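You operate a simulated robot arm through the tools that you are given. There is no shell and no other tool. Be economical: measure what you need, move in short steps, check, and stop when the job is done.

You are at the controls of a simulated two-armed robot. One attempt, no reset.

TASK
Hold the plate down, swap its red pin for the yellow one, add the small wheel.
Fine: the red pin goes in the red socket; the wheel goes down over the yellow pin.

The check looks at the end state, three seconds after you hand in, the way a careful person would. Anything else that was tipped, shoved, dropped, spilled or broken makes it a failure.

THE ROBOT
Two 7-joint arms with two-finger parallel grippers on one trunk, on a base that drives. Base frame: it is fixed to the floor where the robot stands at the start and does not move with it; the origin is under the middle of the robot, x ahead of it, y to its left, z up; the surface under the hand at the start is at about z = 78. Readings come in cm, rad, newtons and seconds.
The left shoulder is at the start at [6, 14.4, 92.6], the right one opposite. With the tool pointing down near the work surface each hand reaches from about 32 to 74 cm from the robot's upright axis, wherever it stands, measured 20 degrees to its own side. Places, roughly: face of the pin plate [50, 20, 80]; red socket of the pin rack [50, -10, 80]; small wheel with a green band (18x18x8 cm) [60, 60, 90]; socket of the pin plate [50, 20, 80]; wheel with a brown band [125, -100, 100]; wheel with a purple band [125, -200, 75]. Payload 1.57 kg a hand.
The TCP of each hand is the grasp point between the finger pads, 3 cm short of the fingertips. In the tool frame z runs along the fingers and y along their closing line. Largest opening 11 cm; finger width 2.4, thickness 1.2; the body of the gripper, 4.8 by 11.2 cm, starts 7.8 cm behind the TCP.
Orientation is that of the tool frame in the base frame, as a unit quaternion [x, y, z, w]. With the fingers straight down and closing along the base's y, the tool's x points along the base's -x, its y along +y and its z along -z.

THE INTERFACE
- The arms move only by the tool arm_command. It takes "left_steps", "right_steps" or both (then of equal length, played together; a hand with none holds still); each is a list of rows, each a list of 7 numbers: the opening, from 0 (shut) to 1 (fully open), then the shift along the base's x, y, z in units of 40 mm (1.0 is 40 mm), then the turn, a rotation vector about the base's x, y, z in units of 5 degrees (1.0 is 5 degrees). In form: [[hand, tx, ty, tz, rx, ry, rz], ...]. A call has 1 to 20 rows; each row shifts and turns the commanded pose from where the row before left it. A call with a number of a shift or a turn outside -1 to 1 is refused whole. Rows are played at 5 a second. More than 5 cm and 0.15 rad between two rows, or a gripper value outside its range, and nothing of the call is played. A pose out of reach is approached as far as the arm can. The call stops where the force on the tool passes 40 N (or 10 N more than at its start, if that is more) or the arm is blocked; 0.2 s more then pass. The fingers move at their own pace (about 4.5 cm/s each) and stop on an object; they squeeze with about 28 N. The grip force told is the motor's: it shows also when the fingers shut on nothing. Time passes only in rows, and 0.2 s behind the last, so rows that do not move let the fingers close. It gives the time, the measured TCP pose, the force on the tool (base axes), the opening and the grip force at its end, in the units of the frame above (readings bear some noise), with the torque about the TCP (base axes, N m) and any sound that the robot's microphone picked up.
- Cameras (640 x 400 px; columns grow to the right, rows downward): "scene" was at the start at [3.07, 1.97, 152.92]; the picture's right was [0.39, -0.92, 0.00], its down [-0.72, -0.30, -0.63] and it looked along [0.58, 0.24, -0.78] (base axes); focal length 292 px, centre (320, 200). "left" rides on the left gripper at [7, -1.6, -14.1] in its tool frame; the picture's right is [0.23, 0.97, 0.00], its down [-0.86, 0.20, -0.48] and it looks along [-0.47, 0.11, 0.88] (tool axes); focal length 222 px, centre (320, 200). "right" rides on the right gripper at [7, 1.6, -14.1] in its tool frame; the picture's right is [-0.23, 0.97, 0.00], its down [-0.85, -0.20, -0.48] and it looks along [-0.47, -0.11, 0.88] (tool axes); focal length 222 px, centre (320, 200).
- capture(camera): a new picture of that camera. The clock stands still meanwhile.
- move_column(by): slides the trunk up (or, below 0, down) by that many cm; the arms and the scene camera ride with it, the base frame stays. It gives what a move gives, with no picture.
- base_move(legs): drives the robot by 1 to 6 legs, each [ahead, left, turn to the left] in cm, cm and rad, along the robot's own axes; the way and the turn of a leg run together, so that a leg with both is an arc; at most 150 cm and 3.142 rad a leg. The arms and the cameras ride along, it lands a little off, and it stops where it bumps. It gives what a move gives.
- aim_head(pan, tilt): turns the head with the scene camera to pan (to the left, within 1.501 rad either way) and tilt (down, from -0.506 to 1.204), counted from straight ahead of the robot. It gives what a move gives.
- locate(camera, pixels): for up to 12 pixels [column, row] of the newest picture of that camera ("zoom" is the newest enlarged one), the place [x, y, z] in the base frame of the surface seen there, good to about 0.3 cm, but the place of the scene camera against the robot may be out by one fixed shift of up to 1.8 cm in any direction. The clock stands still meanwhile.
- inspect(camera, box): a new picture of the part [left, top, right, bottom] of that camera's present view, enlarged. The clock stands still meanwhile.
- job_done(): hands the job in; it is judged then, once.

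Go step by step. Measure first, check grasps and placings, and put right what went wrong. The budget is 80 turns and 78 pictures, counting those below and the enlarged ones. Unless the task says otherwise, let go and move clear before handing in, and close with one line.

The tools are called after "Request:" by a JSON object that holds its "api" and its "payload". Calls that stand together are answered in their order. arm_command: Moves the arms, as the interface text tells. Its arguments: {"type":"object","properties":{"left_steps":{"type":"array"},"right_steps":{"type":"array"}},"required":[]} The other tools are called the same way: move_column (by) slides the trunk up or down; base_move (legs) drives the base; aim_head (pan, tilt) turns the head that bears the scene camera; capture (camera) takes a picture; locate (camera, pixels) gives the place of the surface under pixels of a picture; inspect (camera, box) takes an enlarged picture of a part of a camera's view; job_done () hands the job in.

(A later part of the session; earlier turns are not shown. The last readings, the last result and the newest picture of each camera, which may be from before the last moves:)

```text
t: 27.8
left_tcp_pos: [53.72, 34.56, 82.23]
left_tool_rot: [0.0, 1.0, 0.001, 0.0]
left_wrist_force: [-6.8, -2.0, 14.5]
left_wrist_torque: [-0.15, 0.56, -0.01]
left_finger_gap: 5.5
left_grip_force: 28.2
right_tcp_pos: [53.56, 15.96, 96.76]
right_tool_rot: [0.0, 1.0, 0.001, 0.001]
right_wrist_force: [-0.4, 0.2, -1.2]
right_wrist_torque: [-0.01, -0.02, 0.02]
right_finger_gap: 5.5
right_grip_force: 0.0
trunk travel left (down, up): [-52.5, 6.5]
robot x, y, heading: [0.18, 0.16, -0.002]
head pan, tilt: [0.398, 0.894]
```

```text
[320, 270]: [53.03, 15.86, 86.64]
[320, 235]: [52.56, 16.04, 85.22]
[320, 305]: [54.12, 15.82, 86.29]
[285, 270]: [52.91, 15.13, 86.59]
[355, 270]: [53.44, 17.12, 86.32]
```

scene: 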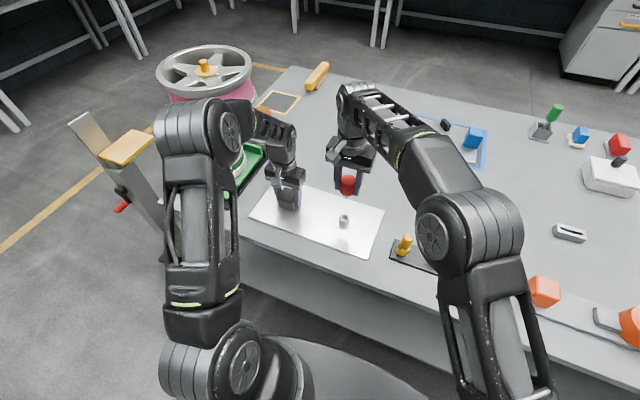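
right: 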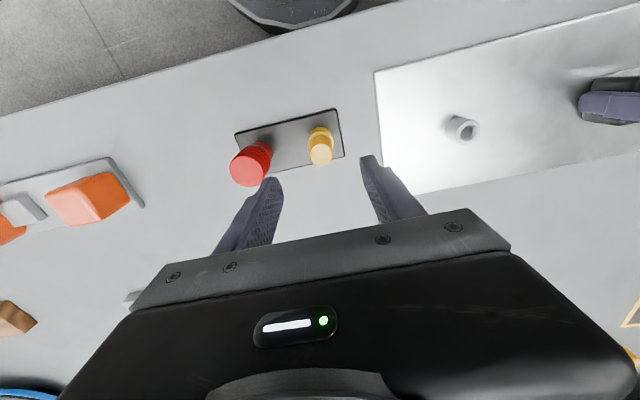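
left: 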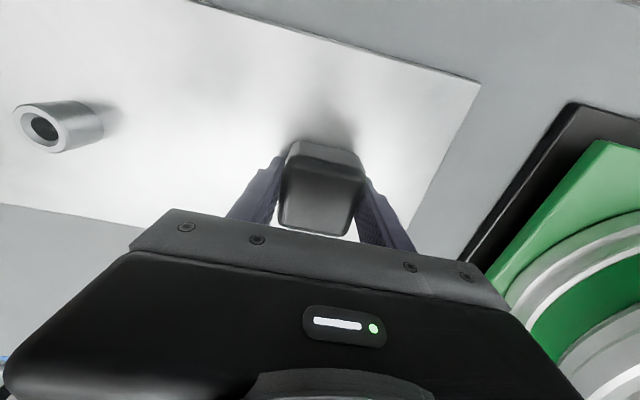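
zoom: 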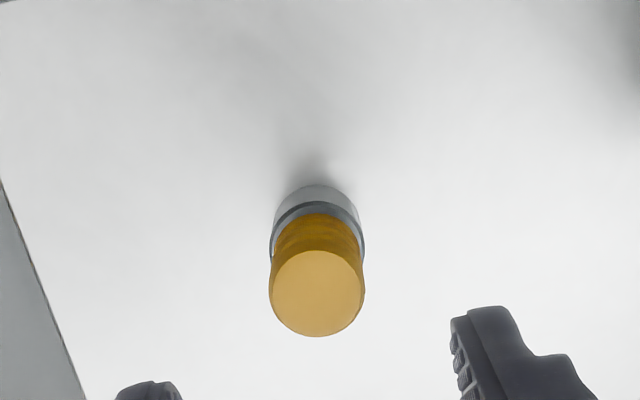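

The yellow pin is upright in the plate, top 86.5. Unload and release the block with the left hand, withdraw the right hand, and bring the left one up to view the wheel.

Request:
{"api": "arm_command", "payload": {"left_steps": [[0.2, 0, 0, 0.04, 0, 0, 0], [0.8, 0, 0, 0.03, 0, 0, 0], [1, 0, 0, 0, 0, 0, 0], [1, 0, 0, 0, 0, 0, 0], [1, 0, 0, 0.6, 0, 0, 0], [1, 0, 0, 0.9, 0, 0, 0], [1, 0, 0, 0.9, 0, 0, 0], [1, 0, 0, 0.9, 0, 0, 0], [1, 0, 0.9, 0.9, 0, 0, 0], [1, 0, 0.9, 0.9, 0, 0, 0], [1, 0, 0.9, 0.6, 0, 0, 0], [1, 0, 0.9, 0.5, 0, 0, 0], [1, 0, 0.9, 0, 0, 0, 0], [1, 0, 0.6, 0, 0, 0, 0]], "right_steps": [[0.5, 0, 0, 0.9, 0, 0, 0], [0.5, 0, 0, 0.9, 0, 0, 0], [0.5, 0, -0.9, 0.9, 0, 0, 0], [0.5, 0, -0.9, 0, 0, 0, 0], [0.5, 0, -0.9, 0, 0, 0, 0], [0.5, 0, -0.9, 0, 0, 0, 0], [0.5, 0, -0.9, 0, 0, 0, 0], [0.5, 0, -0.9, 0, 0, 0, 0], [0.5, -0.6, -0.9, 0, 0, 0, 0], [0.5, -0.6, 0, 0, 0, 0, 0], [0.5, 0, 0, 0, 0, 0, 0], [0.5, 0, 0, 0, 0, 0, 0], [0.5, 0, 0, 0, 0, 0, 0], [0.5, 0, 0, 0, 0, 0, 0]]}}

Request:
{"api": "capture", "payload": {"camera": "left"}}

Request:
{"api": "capture", "payload": {"camera": "scene"}}

```text
refused: row 3 steps farther than a row can; nothing moved
```

```text
43 pictures are left
```

left: 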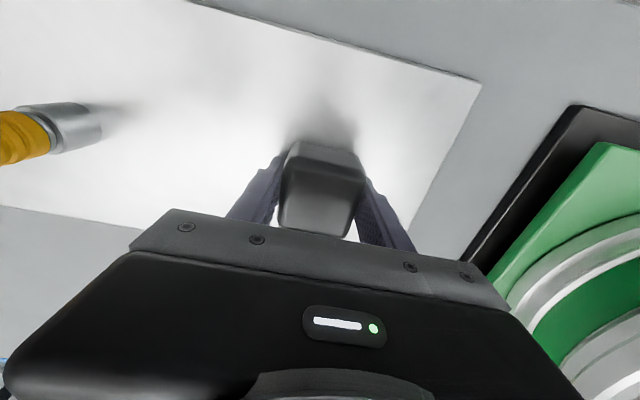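

```text
42 pictures are left
```

scene: 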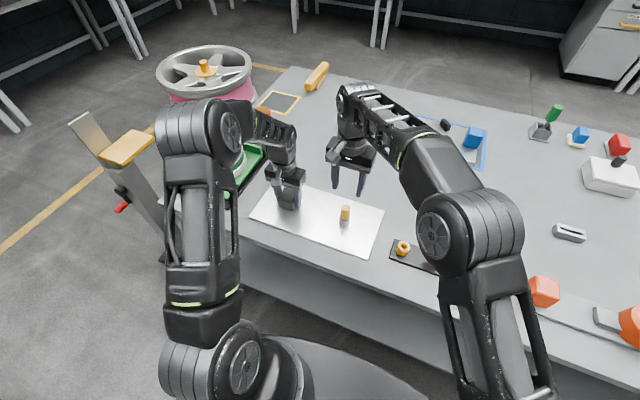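

Row total exceeded 5 cm; I'll use smaller diagonal steps, otherwise the same move.

Request:
{"api": "arm_command", "payload": {"left_steps": [[0.2, 0, 0, 0.04, 0, 0, 0], [0.8, 0, 0, 0.03, 0, 0, 0], [1, 0, 0, 0, 0, 0, 0], [1, 0, 0, 0, 0, 0, 0], [1, 0, 0, 0.6, 0, 0, 0], [1, 0, 0, 0.9, 0, 0, 0], [1, 0, 0, 0.9, 0, 0, 0], [1, 0, 0, 0.9, 0, 0, 0], [1, 0, 0.7, 0.8, 0, 0, 0], [1, 0, 0.7, 0.8, 0, 0, 0], [1, 0, 0.8, 0.7, 0, 0, 0], [1, 0, 0.9, 0.4, 0, 0, 0], [1, 0, 0.9, 0, 0, 0, 0], [1, 0, 0.9, 0, 0, 0, 0]], "right_steps": [[0.5, 0, 0, 0.9, 0, 0, 0], [0.5, 0, 0, 0.9, 0, 0, 0], [0.5, 0, -0.6, 0.8, 0, 0, 0], [0.5, 0, -0.9, 0, 0, 0, 0], [0.5, 0, -0.9, 0, 0, 0, 0], [0.5, 0, -0.9, 0, 0, 0, 0], [0.5, 0, -0.9, 0, 0, 0, 0], [0.5, 0, -0.9, 0, 0, 0, 0], [0.5, -0.6, -0.8, 0, 0, 0, 0], [0.5, -0.6, 0, 0, 0, 0, 0], [0.5, 0, 0, 0, 0, 0, 0], [0.5, 0, 0, 0, 0, 0, 0], [0.5, 0, 0, 0, 0, 0, 0], [0.5, 0, 0, 0, 0, 0, 0]]}}

Request:
{"api": "capture", "payload": {"camera": "left"}}

```text
t: 30.8
left_tcp_pos: [53.87, 44.47, 105.19]
left_tool_rot: [0.0, 1.0, 0.0, 0.001]
left_wrist_force: [-0.9, -0.1, -0.4]
left_wrist_torque: [0.01, -0.01, -0.01]
left_finger_gap: 10.98
left_grip_force: 0.1
left hand out of reach, approached as far as the arm can: row 12, 13, 14
right_tcp_pos: [48.77, -6.99, 100.07]
right_tool_rot: [0.0, 1.0, 0.001, 0.001]
right_wrist_force: [-0.6, 0.4, 0.0]
right_wrist_torque: [0.04, 0.0, -0.03]
right_finger_gap: 5.5
right_grip_force: 0.0
right hand out of reach, approached as far as the arm can: row 1, 2, 3
trunk travel left (down, up): [-52.5, 6.5]
robot x, y, heading: [0.1, 0.23, 0.001]
head pan, tilt: [0.398, 0.894]
```

```text
41 pictures are left
```

left: 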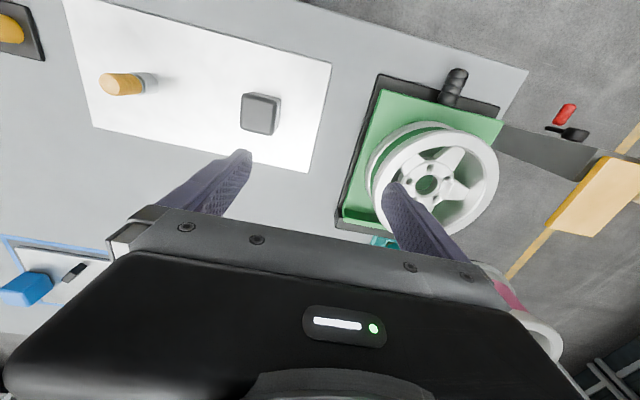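

The wheel is beyond reach from here (commands clipped at y≈44), so I'll have to drive left. First inspect the wheel and check the floor to the left.

Request:
{"api": "inspect", "payload": {"camera": "left", "box": [330, 60, 530, 260]}}

Request:
{"api": "locate", "payload": {"camera": "left", "pixels": [[428, 185], [370, 175], [497, 170], [440, 130], [470, 232], [380, 88], [500, 110], [340, 225], [453, 85], [570, 115], [600, 190], [526, 75]]}}

Request:
{"api": "aim_head", "payload": {"pan": 0.9, "tilt": 0.9}}

Request:
{"api": "capture", "payload": {"camera": "scene"}}

```text
2.00 times, centred on (430, 160) of left
```

zoom: 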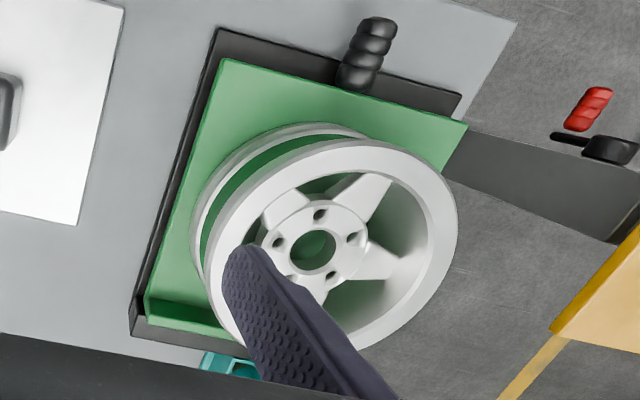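

```text
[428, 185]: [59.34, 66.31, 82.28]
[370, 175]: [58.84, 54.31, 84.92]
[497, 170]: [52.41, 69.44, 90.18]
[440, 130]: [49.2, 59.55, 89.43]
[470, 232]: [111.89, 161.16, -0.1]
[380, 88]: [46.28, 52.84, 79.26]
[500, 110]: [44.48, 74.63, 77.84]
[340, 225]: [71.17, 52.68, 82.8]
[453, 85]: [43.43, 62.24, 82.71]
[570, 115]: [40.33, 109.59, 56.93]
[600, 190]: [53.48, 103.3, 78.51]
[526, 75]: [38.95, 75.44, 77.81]
```

```text
t: 31.7
left_tcp_pos: [53.9, 44.36, 105.22]
left_tool_rot: [0.0, 1.0, 0.0, 0.002]
left_wrist_force: [0.9, -0.4, -0.5]
left_wrist_torque: [-0.02, -0.01, 0.04]
left_finger_gap: 10.99
left_grip_force: 0.0
right_tcp_pos: [48.67, -6.97, 100.02]
right_tool_rot: [0.0, 1.0, -0.001, 0.0]
right_wrist_force: [-0.2, -1.0, -0.2]
right_wrist_torque: [0.02, -0.05, 0.03]
right_finger_gap: 5.5
right_grip_force: 0.1
trunk travel left (down, up): [-52.5, 6.5]
robot x, y, heading: [-0.51, -0.12, 0.002]
head pan, tilt: [0.901, 0.901]
```

```text
39 pictures are left
```

scene: 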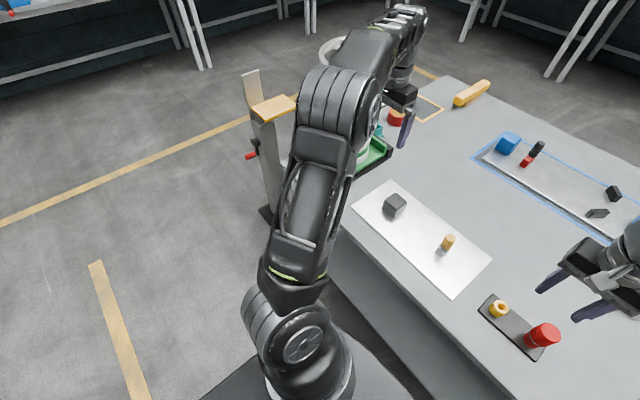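

The wheel (rim top ≈ 89.7) lies at about (57, 63). The floor to the left is clear (post is at y≈103), so I'll drive 26 cm left.

Request:
{"api": "base_move", "payload": {"legs": [[0, 26, 0]]}}

Request:
{"api": "capture", "payload": {"camera": "left"}}

```text
t: 33.6
left_tcp_pos: [53.88, 70.61, 105.13]
left_tool_rot: [0.0, 1.0, 0.0, 0.001]
left_wrist_force: [0.5, -0.9, -0.3]
left_wrist_torque: [-0.03, 0.03, -0.02]
left_finger_gap: 11.02
left_grip_force: 0.0
right_tcp_pos: [48.79, 19.02, 100.09]
right_tool_rot: [-0.001, 1.0, 0.0, 0.0]
right_wrist_force: [0.1, 1.0, 0.5]
right_wrist_torque: [-0.02, -0.03, -0.03]
right_finger_gap: 5.52
right_grip_force: 0.0
trunk travel left (down, up): [-52.5, 6.5]
robot x, y, heading: [0.02, 26.19, -0.001]
head pan, tilt: [0.901, 0.901]
```

```text
38 pictures are left
```

left: 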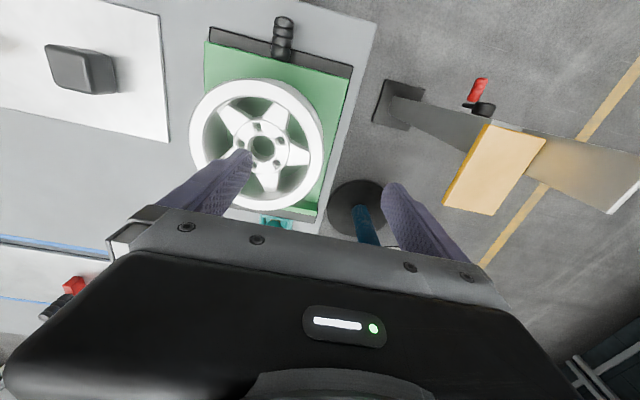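

Now the whole five-spoke wheel is visible with its hub at (262,148). Centre the hand over it (and check the command reference) for a better look.

Request:
{"api": "arm_command", "payload": {"left_steps": [[1, 0, -0.7, 0, 0, 0, 0], [1, 0, -0.7, 0, 0, 0, 0], [1, 0, 0, 0, 0, 0, 0]]}}

Request:
{"api": "capture", "payload": {"camera": "left"}}

Request:
{"api": "inspect", "payload": {"camera": "left", "box": [200, 40, 456, 200]}}

```text
t: 34.4
left_tcp_pos: [53.95, 64.81, 105.2]
left_tool_rot: [0.0, 1.0, 0.001, 0.0]
left_wrist_force: [0.0, 0.3, 0.1]
left_wrist_torque: [0.02, 0.02, -0.02]
left_finger_gap: 11.0
left_grip_force: 0.0
right_tcp_pos: [48.85, 19.05, 100.16]
right_tool_rot: [0.0, 1.0, 0.0, 0.0]
right_wrist_force: [-0.4, -0.6, 0.1]
right_wrist_torque: [0.03, 0.0, -0.02]
right_finger_gap: 5.48
right_grip_force: 0.1
trunk travel left (down, up): [-52.5, 6.5]
robot x, y, heading: [0.04, 26.38, -0.002]
head pan, tilt: [0.901, 0.901]
```

```text
37 pictures are left
```

left: 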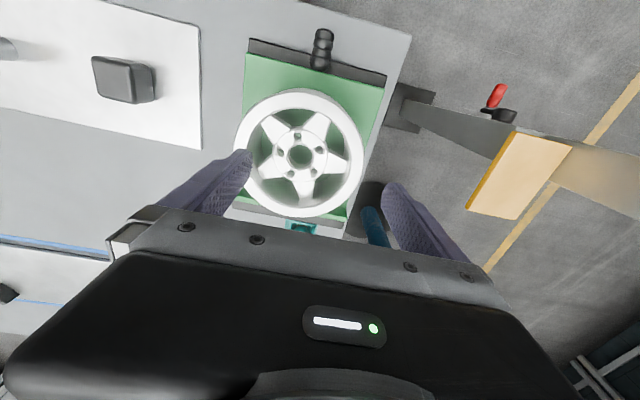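

```text
2.50 times, centred on (328, 120) of left
```

zoom: 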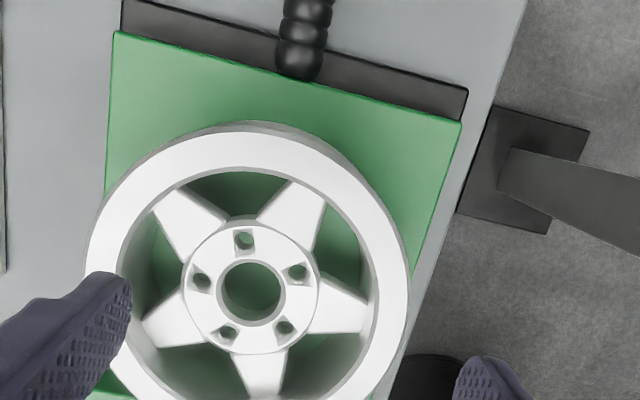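

The wheel is clear: hub bore at zoom (252,292), five spokes with windows between. Measure rim, bore and spoke heights.

Request:
{"api": "locate", "payload": {"camera": "zoom", "pixels": [[95, 260], [403, 270], [255, 140], [255, 165], [375, 290], [210, 292], [294, 292], [252, 253], [252, 332], [180, 215], [255, 290], [250, 190]]}}

Request:
{"api": "locate", "payload": {"camera": "left", "pixels": [[305, 90], [300, 215], [305, 205], [238, 150], [361, 150], [300, 175], [330, 205], [270, 205], [268, 198], [325, 97]]}}

```text
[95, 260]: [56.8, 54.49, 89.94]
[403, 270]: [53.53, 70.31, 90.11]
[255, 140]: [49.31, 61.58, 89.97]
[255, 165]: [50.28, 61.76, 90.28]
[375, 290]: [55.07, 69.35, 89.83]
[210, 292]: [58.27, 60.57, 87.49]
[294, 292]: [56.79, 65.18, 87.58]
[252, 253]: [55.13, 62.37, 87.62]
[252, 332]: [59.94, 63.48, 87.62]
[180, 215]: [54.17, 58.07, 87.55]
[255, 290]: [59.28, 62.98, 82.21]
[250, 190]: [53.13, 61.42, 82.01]
```

```text
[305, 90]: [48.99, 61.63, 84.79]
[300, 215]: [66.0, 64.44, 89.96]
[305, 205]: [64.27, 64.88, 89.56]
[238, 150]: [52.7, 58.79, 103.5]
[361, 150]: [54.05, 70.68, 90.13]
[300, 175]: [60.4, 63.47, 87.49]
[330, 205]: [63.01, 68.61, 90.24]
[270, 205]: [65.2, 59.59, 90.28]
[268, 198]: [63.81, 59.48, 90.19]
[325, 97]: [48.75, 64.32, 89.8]
```

Wheel: centre ≈ (57.5, 62.9), outer radius 8.7, rim top z 90, rim wall r≈7–8.7, bore ≈ 4 cm, and a window faces −y. I'll grip the rim there at (57.5, 55.05); first hover above with a 3.9 cm opening.

Request:
{"api": "arm_command", "payload": {"left_steps": [[0.35, 0.3, -0.8, -0.3, 0, 0, 0], [0.35, 0.3, -0.8, -0.3, 0, 0, 0], [0.35, 0.29, -0.84, -0.3, 0, 0, 0], [0.35, 0, 0, -0.6, 0, 0, 0], [0.35, 0, 0, -0.6, 0, 0, 0], [0.35, 0, 0, 0, 0, 0, 0]]}}

Request:
{"api": "capture", "payload": {"camera": "left"}}

Request:
{"api": "inspect", "payload": {"camera": "left", "box": [220, 110, 420, 235]}}

```text
t: 35.8
left_tcp_pos: [57.43, 55.07, 96.77]
left_tool_rot: [0.0, 1.0, 0.0, 0.001]
left_wrist_force: [-0.5, 0.2, 0.9]
left_wrist_torque: [0.03, 0.05, -0.03]
left_finger_gap: 3.84
left_grip_force: 0.0
right_tcp_pos: [48.76, 19.04, 100.15]
right_tool_rot: [0.0, 1.0, 0.001, 0.0]
right_wrist_force: [-0.4, 0.6, 0.4]
right_wrist_torque: [-0.01, 0.0, -0.01]
right_finger_gap: 5.5
right_grip_force: 0.0
trunk travel left (down, up): [-52.5, 6.5]
robot x, y, heading: [0.01, 25.95, 0.002]
head pan, tilt: [0.901, 0.901]
```

```text
35 pictures are left
```

left: 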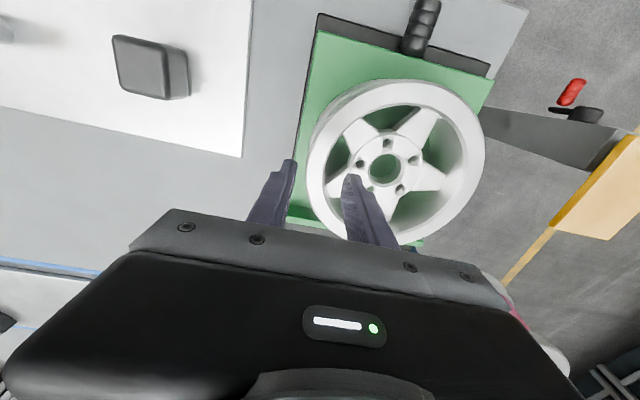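

```text
3.20 times, centred on (320, 172) of left
```

zoom: 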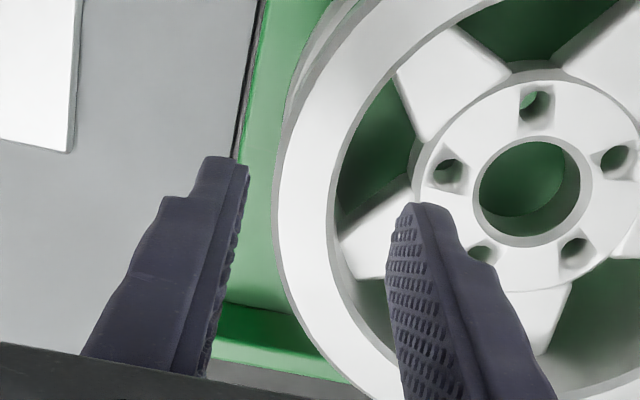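

The left window's middle is about 0.8 cm further to −x than my hand's line, so the spoke below would be clipped. Shift −0.8 cm in x and turn −6° about z so the fingers close radially; then lower a bit and check.

Request:
{"api": "arm_command", "payload": {"left_steps": [[0.35, -0.2, 0.01, 0, 0, 0, -0.6], [0.35, 0, 0, 0, 0, 0, -0.6], [0.35, 0, 0, -0.5, 0, 0, 0], [0.35, 0, 0, -0.3, 0, 0, 0], [0.35, 0, 0, 0, 0, 0, 0]]}}

Request:
{"api": "inspect", "payload": {"camera": "left", "box": [220, 110, 420, 235]}}

```text
t: 37.0
left_tcp_pos: [56.67, 55.16, 93.62]
left_tool_rot: [0.055, 0.999, 0.0, 0.0]
left_wrist_force: [-0.6, 0.1, 0.2]
left_wrist_torque: [-0.05, 0.02, 0.01]
left_finger_gap: 3.84
left_grip_force: 0.0
right_tcp_pos: [48.81, 19.04, 100.11]
right_tool_rot: [0.0, 1.0, 0.0, 0.0]
right_wrist_force: [-0.1, 0.7, -1.0]
right_wrist_torque: [-0.01, -0.02, -0.01]
right_finger_gap: 5.53
right_grip_force: 0.1
trunk travel left (down, up): [-52.5, 6.5]
robot x, y, heading: [0.01, 26.38, -0.006]
head pan, tilt: [0.901, 0.901]
```

```text
3.20 times, centred on (320, 172) of left
```

zoom: 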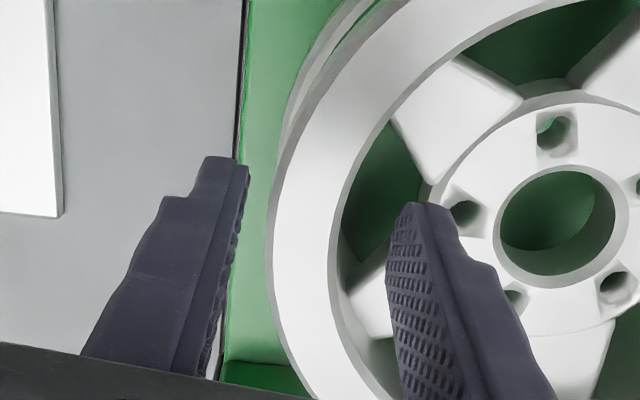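

Tip level is just above the rim; the inner finger sits too far in (gap ~1.9 cm versus 0.75 outside). Shift −0.5 cm y, −0.2 cm x, narrow to 2.9 cm, and lower 3 cm.

Request:
{"api": "arm_command", "payload": {"left_steps": [[0.27, -0.06, -0.125, 0, 0, 0, 0], [0.27, 0, 0, 0, 0, 0, 0], [0.27, 0, 0, -0.25, 0, 0, 0], [0.27, 0, 0, -0.25, 0, 0, 0], [0.27, 0, 0, -0.25, 0, 0, 0], [0.27, 0, 0, 0, 0, 0, 0]]}}

Request:
{"api": "inspect", "payload": {"camera": "left", "box": [220, 110, 420, 235]}}

```text
t: 38.4
left_tcp_pos: [56.34, 54.7, 90.55]
left_tool_rot: [0.052, 0.999, -0.001, 0.0]
left_wrist_force: [-0.5, -0.7, 0.1]
left_wrist_torque: [0.01, 0.01, 0.0]
left_finger_gap: 2.99
left_grip_force: 0.1
right_tcp_pos: [48.82, 18.93, 100.05]
right_tool_rot: [0.0, 1.0, -0.001, 0.001]
right_wrist_force: [-0.8, -0.8, -0.3]
right_wrist_torque: [0.04, 0.03, 0.02]
right_finger_gap: 5.51
right_grip_force: 0.0
trunk travel left (down, up): [-52.5, 6.5]
robot x, y, heading: [0.06, 26.25, 0.004]
head pan, tilt: [0.901, 0.901]
```

```text
3.20 times, centred on (320, 172) of left
```

zoom: 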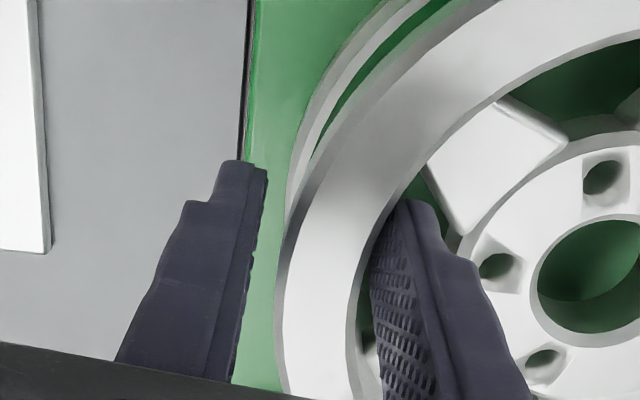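

The inner finger is inside the window, clear of rim and spoke. Lower about 2.3 cm more and close.

Request:
{"api": "arm_command", "payload": {"left_steps": [[0.27, 0.03, 0, -0.2, 0, 0, 0], [0.27, 0, 0, -0.2, 0, 0, 0], [0.27, 0, 0, -0.17, 0, 0, 0], [0, 0, 0, 0, 0, 0, 0], [0, 0, 0, 0, 0, 0, 0], [0, 0, 0, 0, 0, 0, 0], [0, 0, 0, 0, 0, 0, 0]]}}

Request:
{"api": "inspect", "payload": {"camera": "left", "box": [220, 110, 420, 235]}}

```text
t: 40.0
left_tcp_pos: [56.45, 54.66, 88.24]
left_tool_rot: [0.052, 0.999, -0.001, 0.001]
left_wrist_force: [0.1, 2.4, 0.6]
left_wrist_torque: [-0.14, -0.08, -0.06]
left_finger_gap: 2.23
left_grip_force: 27.9
right_tcp_pos: [48.81, 19.0, 100.12]
right_tool_rot: [0.0, 1.0, 0.0, 0.0]
right_wrist_force: [-0.2, 0.0, 0.3]
right_wrist_torque: [0.01, 0.0, -0.02]
right_finger_gap: 5.51
right_grip_force: 0.2
trunk travel left (down, up): [-52.5, 6.5]
robot x, y, heading: [-0.38, 26.0, 0.005]
head pan, tilt: [0.901, 0.901]
```

```text
3.20 times, centred on (320, 172) of left
```

zoom: 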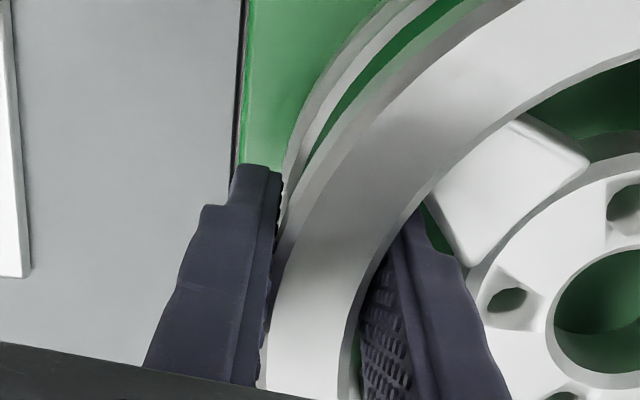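

Gripped (gap 2.2, 28 N). Lift slowly and check for tilt or slip.

Request:
{"api": "arm_command", "payload": {"left_steps": [[0, 0, 0, 0.1, 0, 0, 0], [0, 0, 0, 0.1, 0, 0, 0], [0, 0, 0, 0.15, 0, 0, 0], [0, 0, 0, 0.2, 0, 0, 0], [0, 0, 0, 0.3, 0, 0, 0], [0, 0, 0, 0.4, 0, 0, 0], [0, 0, 0, 0, 0, 0, 0]]}}

Request:
{"api": "capture", "payload": {"camera": "left"}}

Request:
{"api": "capture", "payload": {"camera": "scene"}}

```text
t: 41.6
left_tcp_pos: [56.54, 54.74, 93.41]
left_tool_rot: [0.052, 0.999, 0.0, 0.0]
left_wrist_force: [-0.5, -0.6, -7.4]
left_wrist_torque: [-0.59, 0.06, 0.01]
left_finger_gap: 2.22
left_grip_force: 28.4
right_tcp_pos: [48.91, 19.02, 99.99]
right_tool_rot: [0.0, 1.0, 0.0, 0.0]
right_wrist_force: [-0.4, -0.4, 0.1]
right_wrist_torque: [-0.05, 0.01, 0.02]
right_finger_gap: 5.5
right_grip_force: 0.0
trunk travel left (down, up): [-52.5, 6.5]
robot x, y, heading: [-0.1, 25.81, -0.002]
head pan, tilt: [0.901, 0.901]
```

```text
30 pictures are left
```

left: 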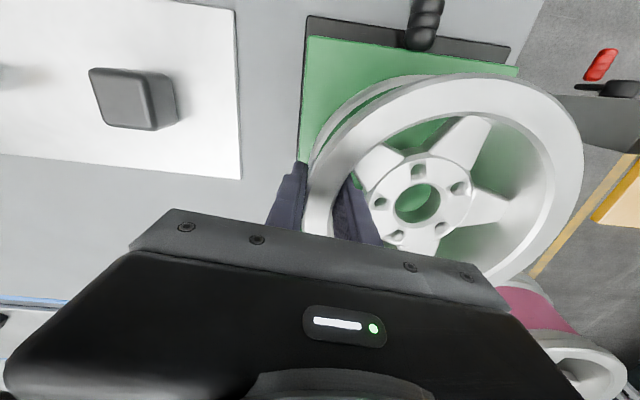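

```text
29 pictures are left
```

scene: 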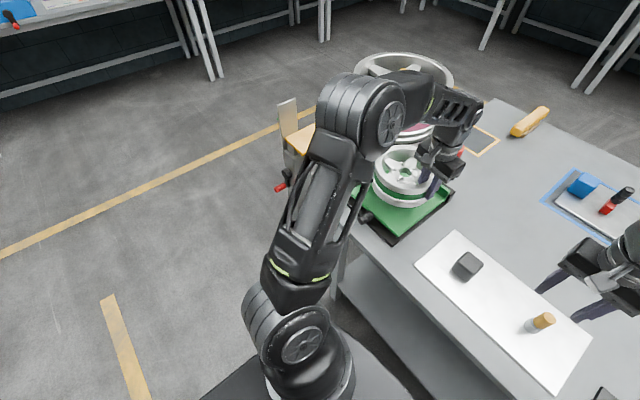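

The wheel is level and held (7.4 N). Raise it further, move the right hand off to the right, then drive back to the start position.

Request:
{"api": "arm_command", "payload": {"left_steps": [[0, 0, 0, 0.4, 0, 0, 0], [0, 0, 0, 0.4, 0, 0, 0], [0, 0, 0, 0.4, 0, 0, 0], [0, 0, 0, 0.2, 0, 0, 0], [0, 0, 0, 0, 0, 0, 0]], "right_steps": [[0.5, 0, -0.9, 0, 0, 0, 0], [0.5, 0, -0.9, 0, 0, 0, 0], [0.5, -0.3, -0.9, 0, 0, 0, 0], [0.5, -0.3, -0.9, 0, 0, 0, 0], [0.5, 0, 0, 0, 0, 0, 0]]}}

Request:
{"api": "base_move", "payload": {"legs": [[0, -26, 0]]}}

Request:
{"api": "capture", "payload": {"camera": "left"}}

```text
t: 42.8
left_tcp_pos: [56.52, 54.67, 99.02]
left_tool_rot: [0.053, 0.999, 0.001, 0.001]
left_wrist_force: [-0.3, -0.1, -7.7]
left_wrist_torque: [-0.64, 0.1, -0.01]
left_finger_gap: 2.22
left_grip_force: 28.3
right_tcp_pos: [46.41, 4.59, 99.81]
right_tool_rot: [0.0, 1.0, 0.0, 0.0]
right_wrist_force: [1.1, 0.4, 0.3]
right_wrist_torque: [0.01, 0.01, 0.0]
right_finger_gap: 5.53
right_grip_force: 0.1
trunk travel left (down, up): [-52.5, 6.5]
robot x, y, heading: [0.31, 25.95, -0.001]
head pan, tilt: [0.901, 0.901]
```

```text
t: 44.7
left_tcp_pos: [56.56, 28.56, 98.91]
left_tool_rot: [0.054, 0.999, 0.0, -0.001]
left_wrist_force: [0.7, -0.5, -7.6]
left_wrist_torque: [-0.61, 0.04, -0.06]
left_finger_gap: 2.19
left_grip_force: 28.0
right_tcp_pos: [46.29, -21.33, 99.8]
right_tool_rot: [0.001, 1.0, 0.001, 0.0]
right_wrist_force: [0.0, -0.2, 0.7]
right_wrist_torque: [0.03, 0.01, 0.03]
right_finger_gap: 5.49
right_grip_force: 0.0
trunk travel left (down, up): [-52.5, 6.5]
robot x, y, heading: [0.21, 0.08, -0.007]
head pan, tilt: [0.901, 0.901]
```

```text
28 pictures are left
```

left: 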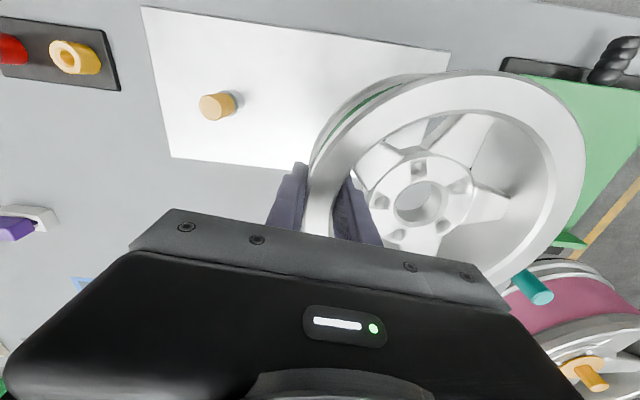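

Measure the held wheel's hub relative to the hand from this picture.

Request:
{"api": "locate", "payload": {"camera": "left", "pixels": [[392, 205], [448, 198], [418, 177], [420, 230], [362, 200], [476, 190], [583, 160], [450, 73], [440, 85], [570, 160]]}}

Request:
{"api": "inspect", "payload": {"camera": "left", "box": [340, 130, 500, 270]}}

```text
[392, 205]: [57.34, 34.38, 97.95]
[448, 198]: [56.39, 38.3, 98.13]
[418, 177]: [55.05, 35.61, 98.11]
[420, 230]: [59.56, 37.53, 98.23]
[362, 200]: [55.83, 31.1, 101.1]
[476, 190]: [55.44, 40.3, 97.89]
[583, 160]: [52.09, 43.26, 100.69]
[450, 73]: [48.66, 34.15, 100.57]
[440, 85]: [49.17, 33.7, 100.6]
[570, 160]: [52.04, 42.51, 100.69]
```

```text
2.86 times, centred on (420, 200) of left
```

zoom: 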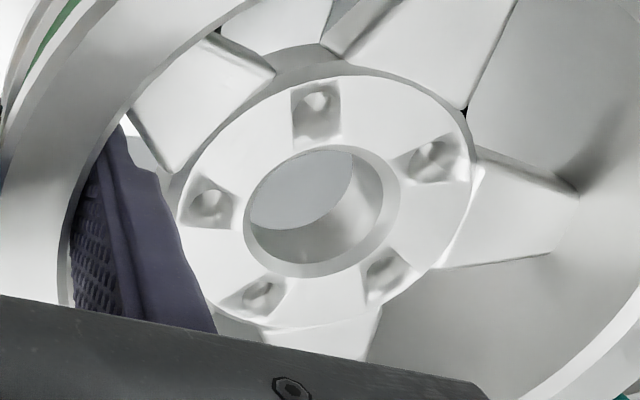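

Hub centre is at roughly TCP + (0.6–1.0, 8.0–8.2). Carry the wheel over the pin, bottom still about 3 cm above it, and look through the bore.

Request:
{"api": "arm_command", "payload": {"left_steps": [[0, -0.15, -0.7, 0, 0, 0, 0], [0, -0.15, -0.7, 0, 0, 0, 0], [0, -0.15, -0.7, 0, 0, 0, 0], [0, -0.15, -0.7, 0, 0, 0, 0], [0, -0.15, -0.7, 0, 0, 0, 0], [0, -0.1, -0.7, 0, 0, 0, 0], [0, -0.08, -0.7, 0, 0, 0, 0], [0, 0, -0.28, -0.3, 0, 0, 0], [0, 0, 0, 0, 0, 0, 0], [0, 0, 0, 0, 0, 0, 0]]}}

Request:
{"api": "inspect", "payload": {"camera": "left", "box": [340, 130, 500, 270]}}

Request:
{"api": "aim_head", "payload": {"pan": 0.3, "tilt": 0.95}}

Request:
{"api": "capture", "payload": {"camera": "scene"}}

```text
t: 46.9
left_tcp_pos: [52.76, 7.96, 97.61]
left_tool_rot: [0.054, 0.999, 0.0, 0.0]
left_wrist_force: [-0.1, 0.7, -7.2]
left_wrist_torque: [-0.62, 0.02, 0.0]
left_finger_gap: 2.21
left_grip_force: 27.6
right_tcp_pos: [46.32, -21.43, 99.81]
right_tool_rot: [0.001, 1.0, 0.0, 0.0]
right_wrist_force: [-0.2, 0.2, 0.1]
right_wrist_torque: [-0.01, 0.01, 0.0]
right_finger_gap: 5.5
right_grip_force: 0.1
trunk travel left (down, up): [-52.5, 6.5]
robot x, y, heading: [-0.07, 0.65, -0.004]
head pan, tilt: [0.901, 0.901]
```

```text
2.86 times, centred on (420, 200) of left
```

zoom: 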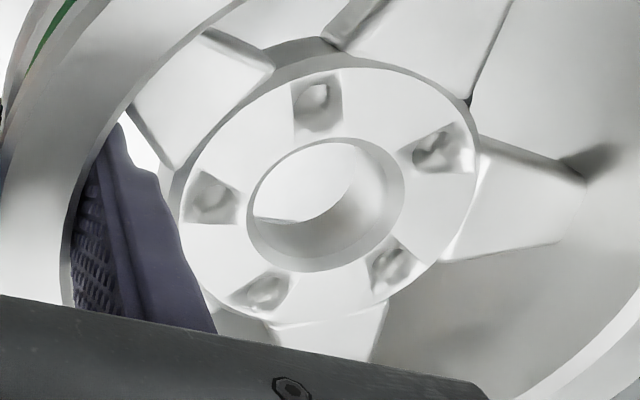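

```text
t: 47.9
left_tcp_pos: [52.86, 8.0, 97.67]
left_tool_rot: [0.054, 0.999, 0.0, 0.0]
left_wrist_force: [-0.4, 0.7, -7.7]
left_wrist_torque: [-0.62, 0.04, -0.02]
left_finger_gap: 2.17
left_grip_force: 27.5
right_tcp_pos: [46.19, -21.34, 99.92]
right_tool_rot: [0.002, 1.0, 0.0, 0.0]
right_wrist_force: [0.4, 0.8, -0.3]
right_wrist_torque: [0.01, 0.02, 0.01]
right_finger_gap: 5.5
right_grip_force: 0.0
trunk travel left (down, up): [-52.5, 6.5]
robot x, y, heading: [-0.01, 0.28, -0.007]
head pan, tilt: [0.3, 0.949]
```

```text
25 pictures are left
```

scene: 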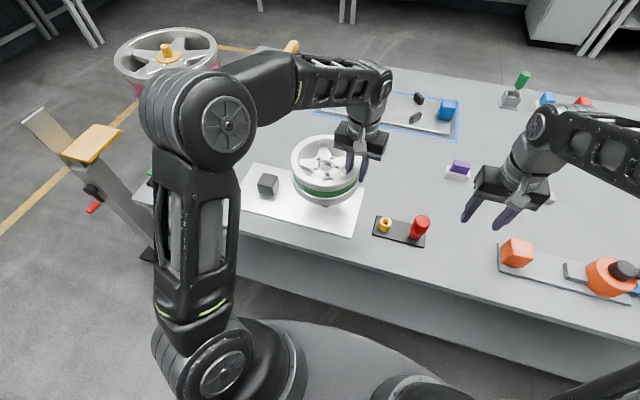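

Measure hub position with the scene camera, using the red pin (known at 50.66, −11.84, top 86.55) to cancel that camera's shift.

Request:
{"api": "inspect", "payload": {"camera": "scene", "box": [280, 130, 440, 250]}}

```text
3.33 times, centred on (360, 190) of scene
```

zoom: 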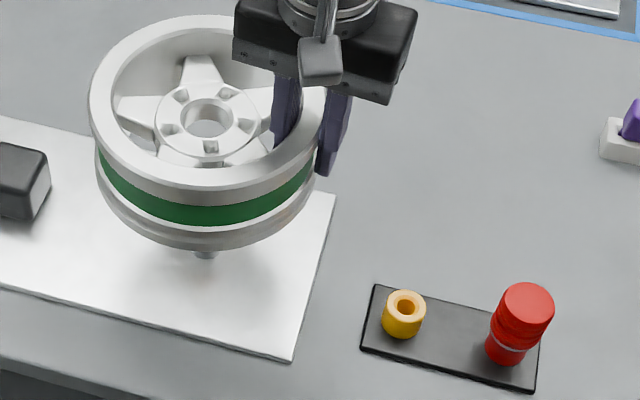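

Request:
{"api": "locate", "payload": {"camera": "zoom", "pixels": [[179, 119], [237, 119], [207, 96], [207, 142], [528, 304], [507, 304], [549, 304], [528, 288], [528, 320], [97, 110], [200, 22], [205, 255]]}}

```text
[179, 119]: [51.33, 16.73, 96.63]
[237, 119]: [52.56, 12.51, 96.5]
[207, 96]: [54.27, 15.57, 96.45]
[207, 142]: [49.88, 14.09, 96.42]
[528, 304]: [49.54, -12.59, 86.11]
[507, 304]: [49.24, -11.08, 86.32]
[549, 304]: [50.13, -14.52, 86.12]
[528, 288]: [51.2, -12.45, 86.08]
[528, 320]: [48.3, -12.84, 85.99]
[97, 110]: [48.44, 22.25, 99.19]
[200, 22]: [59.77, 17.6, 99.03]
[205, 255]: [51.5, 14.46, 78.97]
```

In the scene zoom the pin's socket (205,252) and the bore (208,119) share the same column, so sideways alignment is good; along x the wheel seems 0.3–0.5 cm short. Shift +0.35 cm x and lower toward the pin (hub underside should meet the pin top near TCP 89.9).

Request:
{"api": "arm_command", "payload": {"left_steps": [[0, 0.09, 0.015, -0.3, 0, 0, 0], [0, 0, 0, -0.4, 0, 0, 0], [0, 0, 0, -0.4, 0, 0, 0], [0, 0, 0, -0.4, 0, 0, 0], [0, 0, 0, -0.2, 0, 0, 0], [0, 0, 0, 0, 0, 0, 0]]}}

Request:
{"api": "inspect", "payload": {"camera": "scene", "box": [280, 130, 408, 210]}}

Request:
{"api": "inspect", "payload": {"camera": "left", "box": [340, 130, 500, 270]}}

```text
t: 49.3
left_tcp_pos: [53.28, 7.97, 90.87]
left_tool_rot: [0.054, 0.999, 0.0, 0.001]
left_wrist_force: [-0.2, -0.4, -7.3]
left_wrist_torque: [-0.62, 0.04, 0.02]
left_finger_gap: 2.15
left_grip_force: 27.9
right_tcp_pos: [46.27, -21.38, 99.96]
right_tool_rot: [0.001, 1.0, 0.0, 0.0]
right_wrist_force: [0.9, 0.4, 0.3]
right_wrist_torque: [0.01, -0.04, 0.03]
right_finger_gap: 5.51
right_grip_force: 0.2
trunk travel left (down, up): [-52.5, 6.5]
robot x, y, heading: [0.26, 0.21, -0.001]
head pan, tilt: [0.3, 0.949]
```

```text
5.00 times, centred on (344, 170) of scene
```

zoom: 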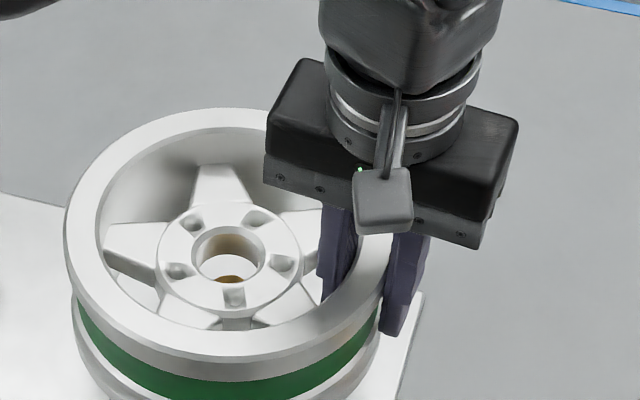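

```text
2.86 times, centred on (420, 200) of left
```

zoom: 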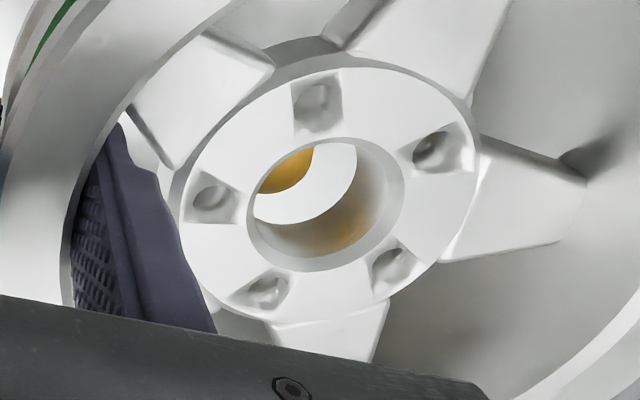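

Both views show the yellow pin top where it should appear through the bore if centred (scene (230,280), left (275,155) vs predicted (280,151)). Lower slowly.

Request:
{"api": "arm_command", "payload": {"left_steps": [[0, 0, 0, -0.12, 0, 0, 0], [0, 0, 0, -0.12, 0, 0, 0], [0, 0, 0, -0.12, 0, 0, 0], [0, 0, 0, -0.12, 0, 0, 0], [0, 0, 0, 0, 0, 0, 0]]}}

Request:
{"api": "inspect", "payload": {"camera": "scene", "box": [280, 140, 376, 200]}}

Request:
{"api": "inspect", "payload": {"camera": "left", "box": [340, 130, 500, 270]}}

```text
t: 50.5
left_tcp_pos: [53.29, 8.01, 89.0]
left_tool_rot: [0.054, 0.999, 0.0, 0.0]
left_wrist_force: [-0.3, -0.3, -7.8]
left_wrist_torque: [-0.65, 0.06, -0.02]
left_finger_gap: 2.2
left_grip_force: 27.2
right_tcp_pos: [46.38, -21.4, 99.96]
right_tool_rot: [0.002, 1.0, 0.0, 0.0]
right_wrist_force: [0.1, -0.2, -0.7]
right_wrist_torque: [0.0, 0.0, -0.02]
right_finger_gap: 5.49
right_grip_force: 0.1
trunk travel left (down, up): [-52.5, 6.5]
robot x, y, heading: [-0.58, 0.4, -0.001]
head pan, tilt: [0.3, 0.949]
```

```text
6.67 times, centred on (328, 170) of scene
```

zoom: 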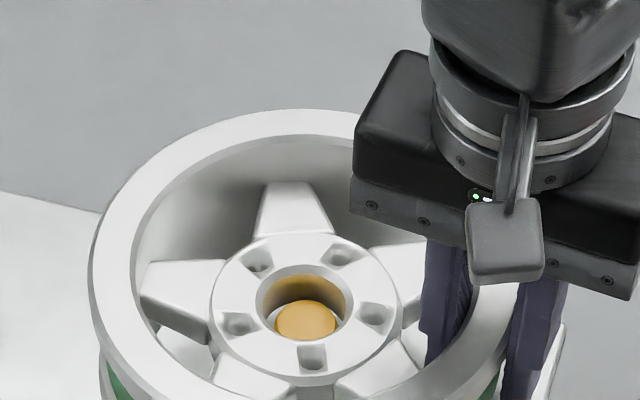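

```text
2.86 times, centred on (420, 200) of left
```

zoom: 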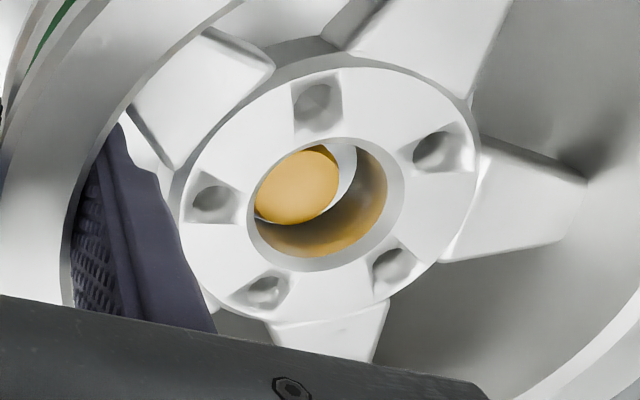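

The pin has entered the bore with no contact force; it's about 0.3 cm toward +x of the bore centre. Nudge +0.2 cm x and lower to the plate.

Request:
{"api": "arm_command", "payload": {"left_steps": [[0, 0.05, 0, 0, 0, 0, 0], [0, 0, 0, -0.15, 0, 0, 0], [0, 0, 0, -0.15, 0, 0, 0], [0, 0, 0, -0.15, 0, 0, 0], [0, 0, 0, -0.15, 0, 0, 0], [0, 0, 0, -0.12, 0, 0, 0], [0, 0, 0, -0.1, 0, 0, 0], [0, 0, 0, 0, 0, 0, 0]]}}

Request:
{"api": "inspect", "payload": {"camera": "scene", "box": [270, 140, 398, 220]}}

Request:
{"api": "inspect", "payload": {"camera": "left", "box": [340, 130, 500, 270]}}

```text
t: 52.3
left_tcp_pos: [53.49, 7.9, 85.82]
left_tool_rot: [0.054, 0.999, 0.0, 0.0]
left_wrist_force: [0.0, 0.1, -7.4]
left_wrist_torque: [-0.65, 0.01, 0.02]
left_finger_gap: 2.22
left_grip_force: 28.0
right_tcp_pos: [46.29, -21.35, 100.03]
right_tool_rot: [0.002, 1.0, 0.0, -0.001]
right_wrist_force: [-0.2, 0.0, -0.2]
right_wrist_torque: [0.02, 0.01, -0.01]
right_finger_gap: 5.51
right_grip_force: 0.1
trunk travel left (down, up): [-52.5, 6.5]
robot x, y, heading: [-0.28, 0.29, -0.001]
head pan, tilt: [0.3, 0.949]
```

```text
5.00 times, centred on (334, 180) of scene
```

zoom: 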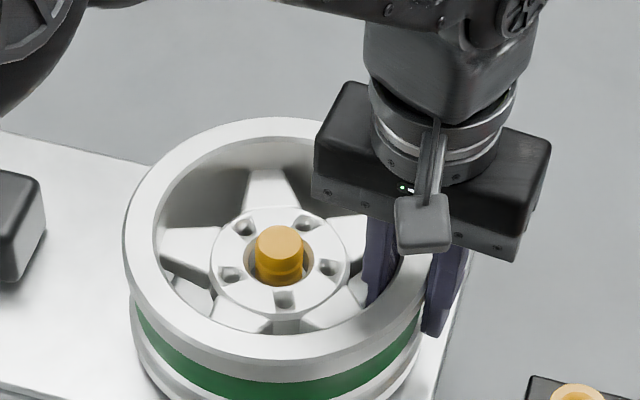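

```text
2.86 times, centred on (420, 200) of left
```

zoom: 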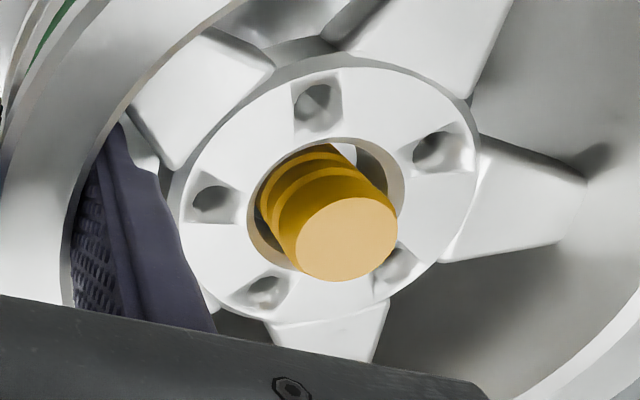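

The pin now pokes through the hub, well centred. Lower the last bit until the plate takes the weight.

Request:
{"api": "arm_command", "payload": {"left_steps": [[0, 0, 0, -0.05, 0, 0, 0], [0, 0, 0, -0.05, 0, 0, 0], [0, 0, 0, -0.05, 0, 0, 0], [0, 0, 0, -0.04, 0, 0, 0], [0, 0, 0, 0, 0, 0, 0]]}}

```text
t: 53.5
left_tcp_pos: [53.31, 7.94, 85.02]
left_tool_rot: [0.054, 0.999, -0.001, 0.0]
left_wrist_force: [0.8, -0.7, -7.4]
left_wrist_torque: [-0.59, 0.0, -0.01]
left_finger_gap: 2.17
left_grip_force: 28.2
right_tcp_pos: [46.31, -21.42, 99.86]
right_tool_rot: [0.002, 1.0, 0.0, 0.0]
right_wrist_force: [0.3, -0.8, -1.1]
right_wrist_torque: [-0.03, 0.02, 0.0]
right_finger_gap: 5.47
right_grip_force: 0.0
trunk travel left (down, up): [-52.5, 6.5]
robot x, y, heading: [0.34, 0.23, -0.002]
head pan, tilt: [0.3, 0.949]
```

Still fully carrying the weight; continue down in 1.5 mm steps.

Request:
{"api": "arm_command", "payload": {"left_steps": [[0, 0, 0, -0.04, 0, 0, 0], [0, 0, 0, -0.04, 0, 0, 0], [0, 0, 0, -0.04, 0, 0, 0], [0, 0, 0, 0, 0, 0, 0]]}}

Request:
{"api": "inspect", "payload": {"camera": "scene", "box": [270, 140, 398, 220]}}

```text
t: 54.5
left_tcp_pos: [53.42, 7.87, 84.72]
left_tool_rot: [0.055, 0.999, 0.0, 0.003]
left_wrist_force: [0.1, 1.9, 21.7]
left_wrist_torque: [0.05, 0.27, 0.12]
left_finger_gap: 2.17
left_grip_force: 27.8
right_tcp_pos: [46.13, -21.38, 100.04]
right_tool_rot: [0.002, 1.0, 0.001, 0.002]
right_wrist_force: [0.4, 0.8, -0.3]
right_wrist_torque: [0.04, 0.0, 0.03]
right_finger_gap: 5.51
right_grip_force: 0.1
trunk travel left (down, up): [-52.5, 6.5]
robot x, y, heading: [0.06, 0.1, -0.007]
head pan, tilt: [0.3, 0.949]
```

```text
5.00 times, centred on (334, 180) of scene
```

zoom: 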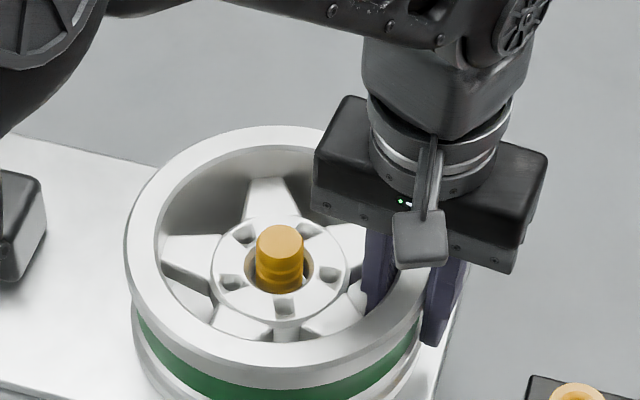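

Contact made (22 N). Unload slightly, open to 3 cm, and check before rising.

Request:
{"api": "arm_command", "payload": {"left_steps": [[0, 0, 0, 0.04, 0, 0, 0], [0, 0, 0, 0, 0, 0, 0], [0.28, 0, 0, 0, 0, 0, 0], [0.28, 0, 0, 0, 0, 0, 0], [0.28, 0, 0, 0, 0, 0, 0]]}}

Request:
{"api": "inspect", "payload": {"camera": "left", "box": [220, 110, 420, 235]}}

```text
t: 55.7
left_tcp_pos: [53.43, 8.07, 84.76]
left_tool_rot: [0.054, 0.999, 0.0, -0.001]
left_wrist_force: [0.1, 1.1, 0.5]
left_wrist_torque: [0.0, 0.0, -0.02]
left_finger_gap: 3.09
left_grip_force: 0.1
right_tcp_pos: [46.28, -21.35, 99.95]
right_tool_rot: [0.002, 1.0, 0.0, -0.001]
right_wrist_force: [0.8, 0.1, 0.4]
right_wrist_torque: [0.01, -0.01, 0.02]
right_finger_gap: 5.51
right_grip_force: 0.0
trunk travel left (down, up): [-52.5, 6.5]
robot x, y, heading: [0.31, 0.49, -0.003]
head pan, tilt: [0.3, 0.949]
```

```text
3.20 times, centred on (320, 172) of left
```

zoom: 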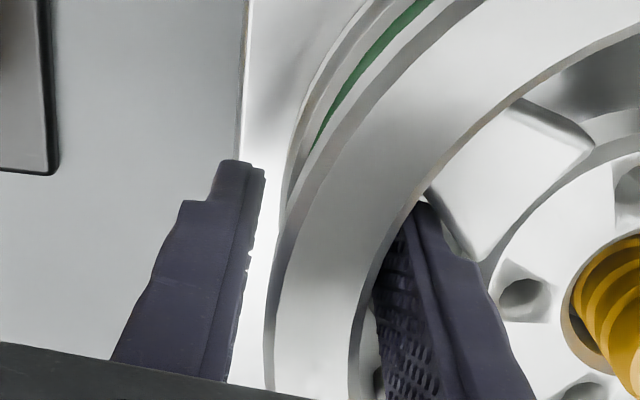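

Both fingers are free of the rim. Rise straight up and look over everything.

Request:
{"api": "arm_command", "payload": {"left_steps": [[0.28, 0, 0, 0.3, 0, 0, 0], [0.28, 0, 0, 0.5, 0, 0, 0], [0.28, 0, 0, 0.7, 0, 0, 0], [0.28, 0, 0, 0.8, 0, 0, 0], [0.28, 0, 0, 0.8, 0, 0, 0], [0.28, -0.8, 0, 0.3, 0, 0, 0], [0.28, -0.8, 0, 0, 0, 0, 0], [0.28, 0, 0, 0, 0, 0, 0]]}}

Request:
{"api": "capture", "payload": {"camera": "left"}}

Request:
{"api": "capture", "payload": {"camera": "scene"}}

```text
t: 57.5
left_tcp_pos: [46.97, 7.87, 98.32]
left_tool_rot: [0.053, 0.999, 0.0, 0.0]
left_wrist_force: [-0.8, -0.7, 0.6]
left_wrist_torque: [0.02, 0.01, 0.0]
left_finger_gap: 3.1
left_grip_force: 0.0
right_tcp_pos: [46.26, -21.42, 99.79]
right_tool_rot: [0.002, 1.0, 0.001, -0.001]
right_wrist_force: [-0.4, 0.0, 0.1]
right_wrist_torque: [0.0, 0.0, -0.01]
right_finger_gap: 5.48
right_grip_force: 0.1
trunk travel left (down, up): [-52.5, 6.5]
robot x, y, heading: [-0.03, 0.28, -0.001]
head pan, tilt: [0.3, 0.949]
```

```text
15 pictures are left
```

left: 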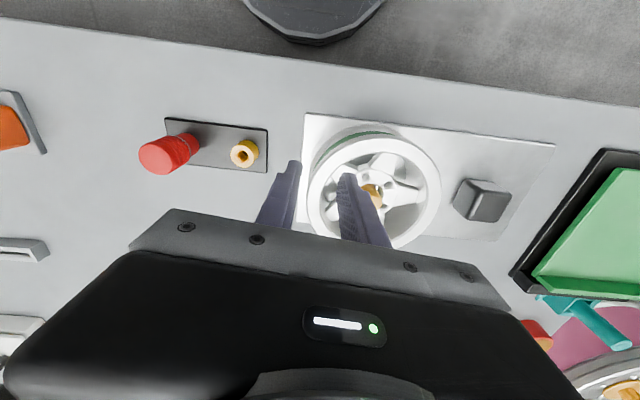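

```text
14 pictures are left
```

scene: 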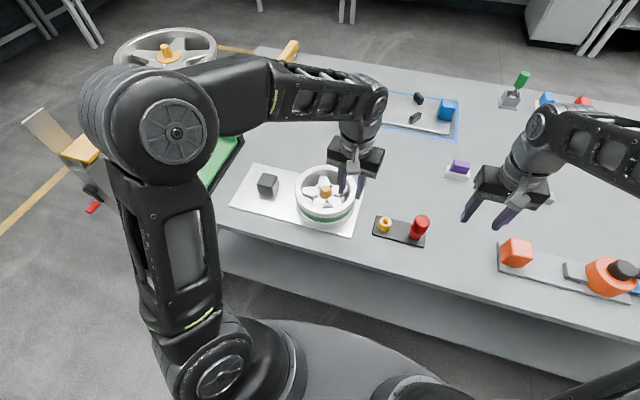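

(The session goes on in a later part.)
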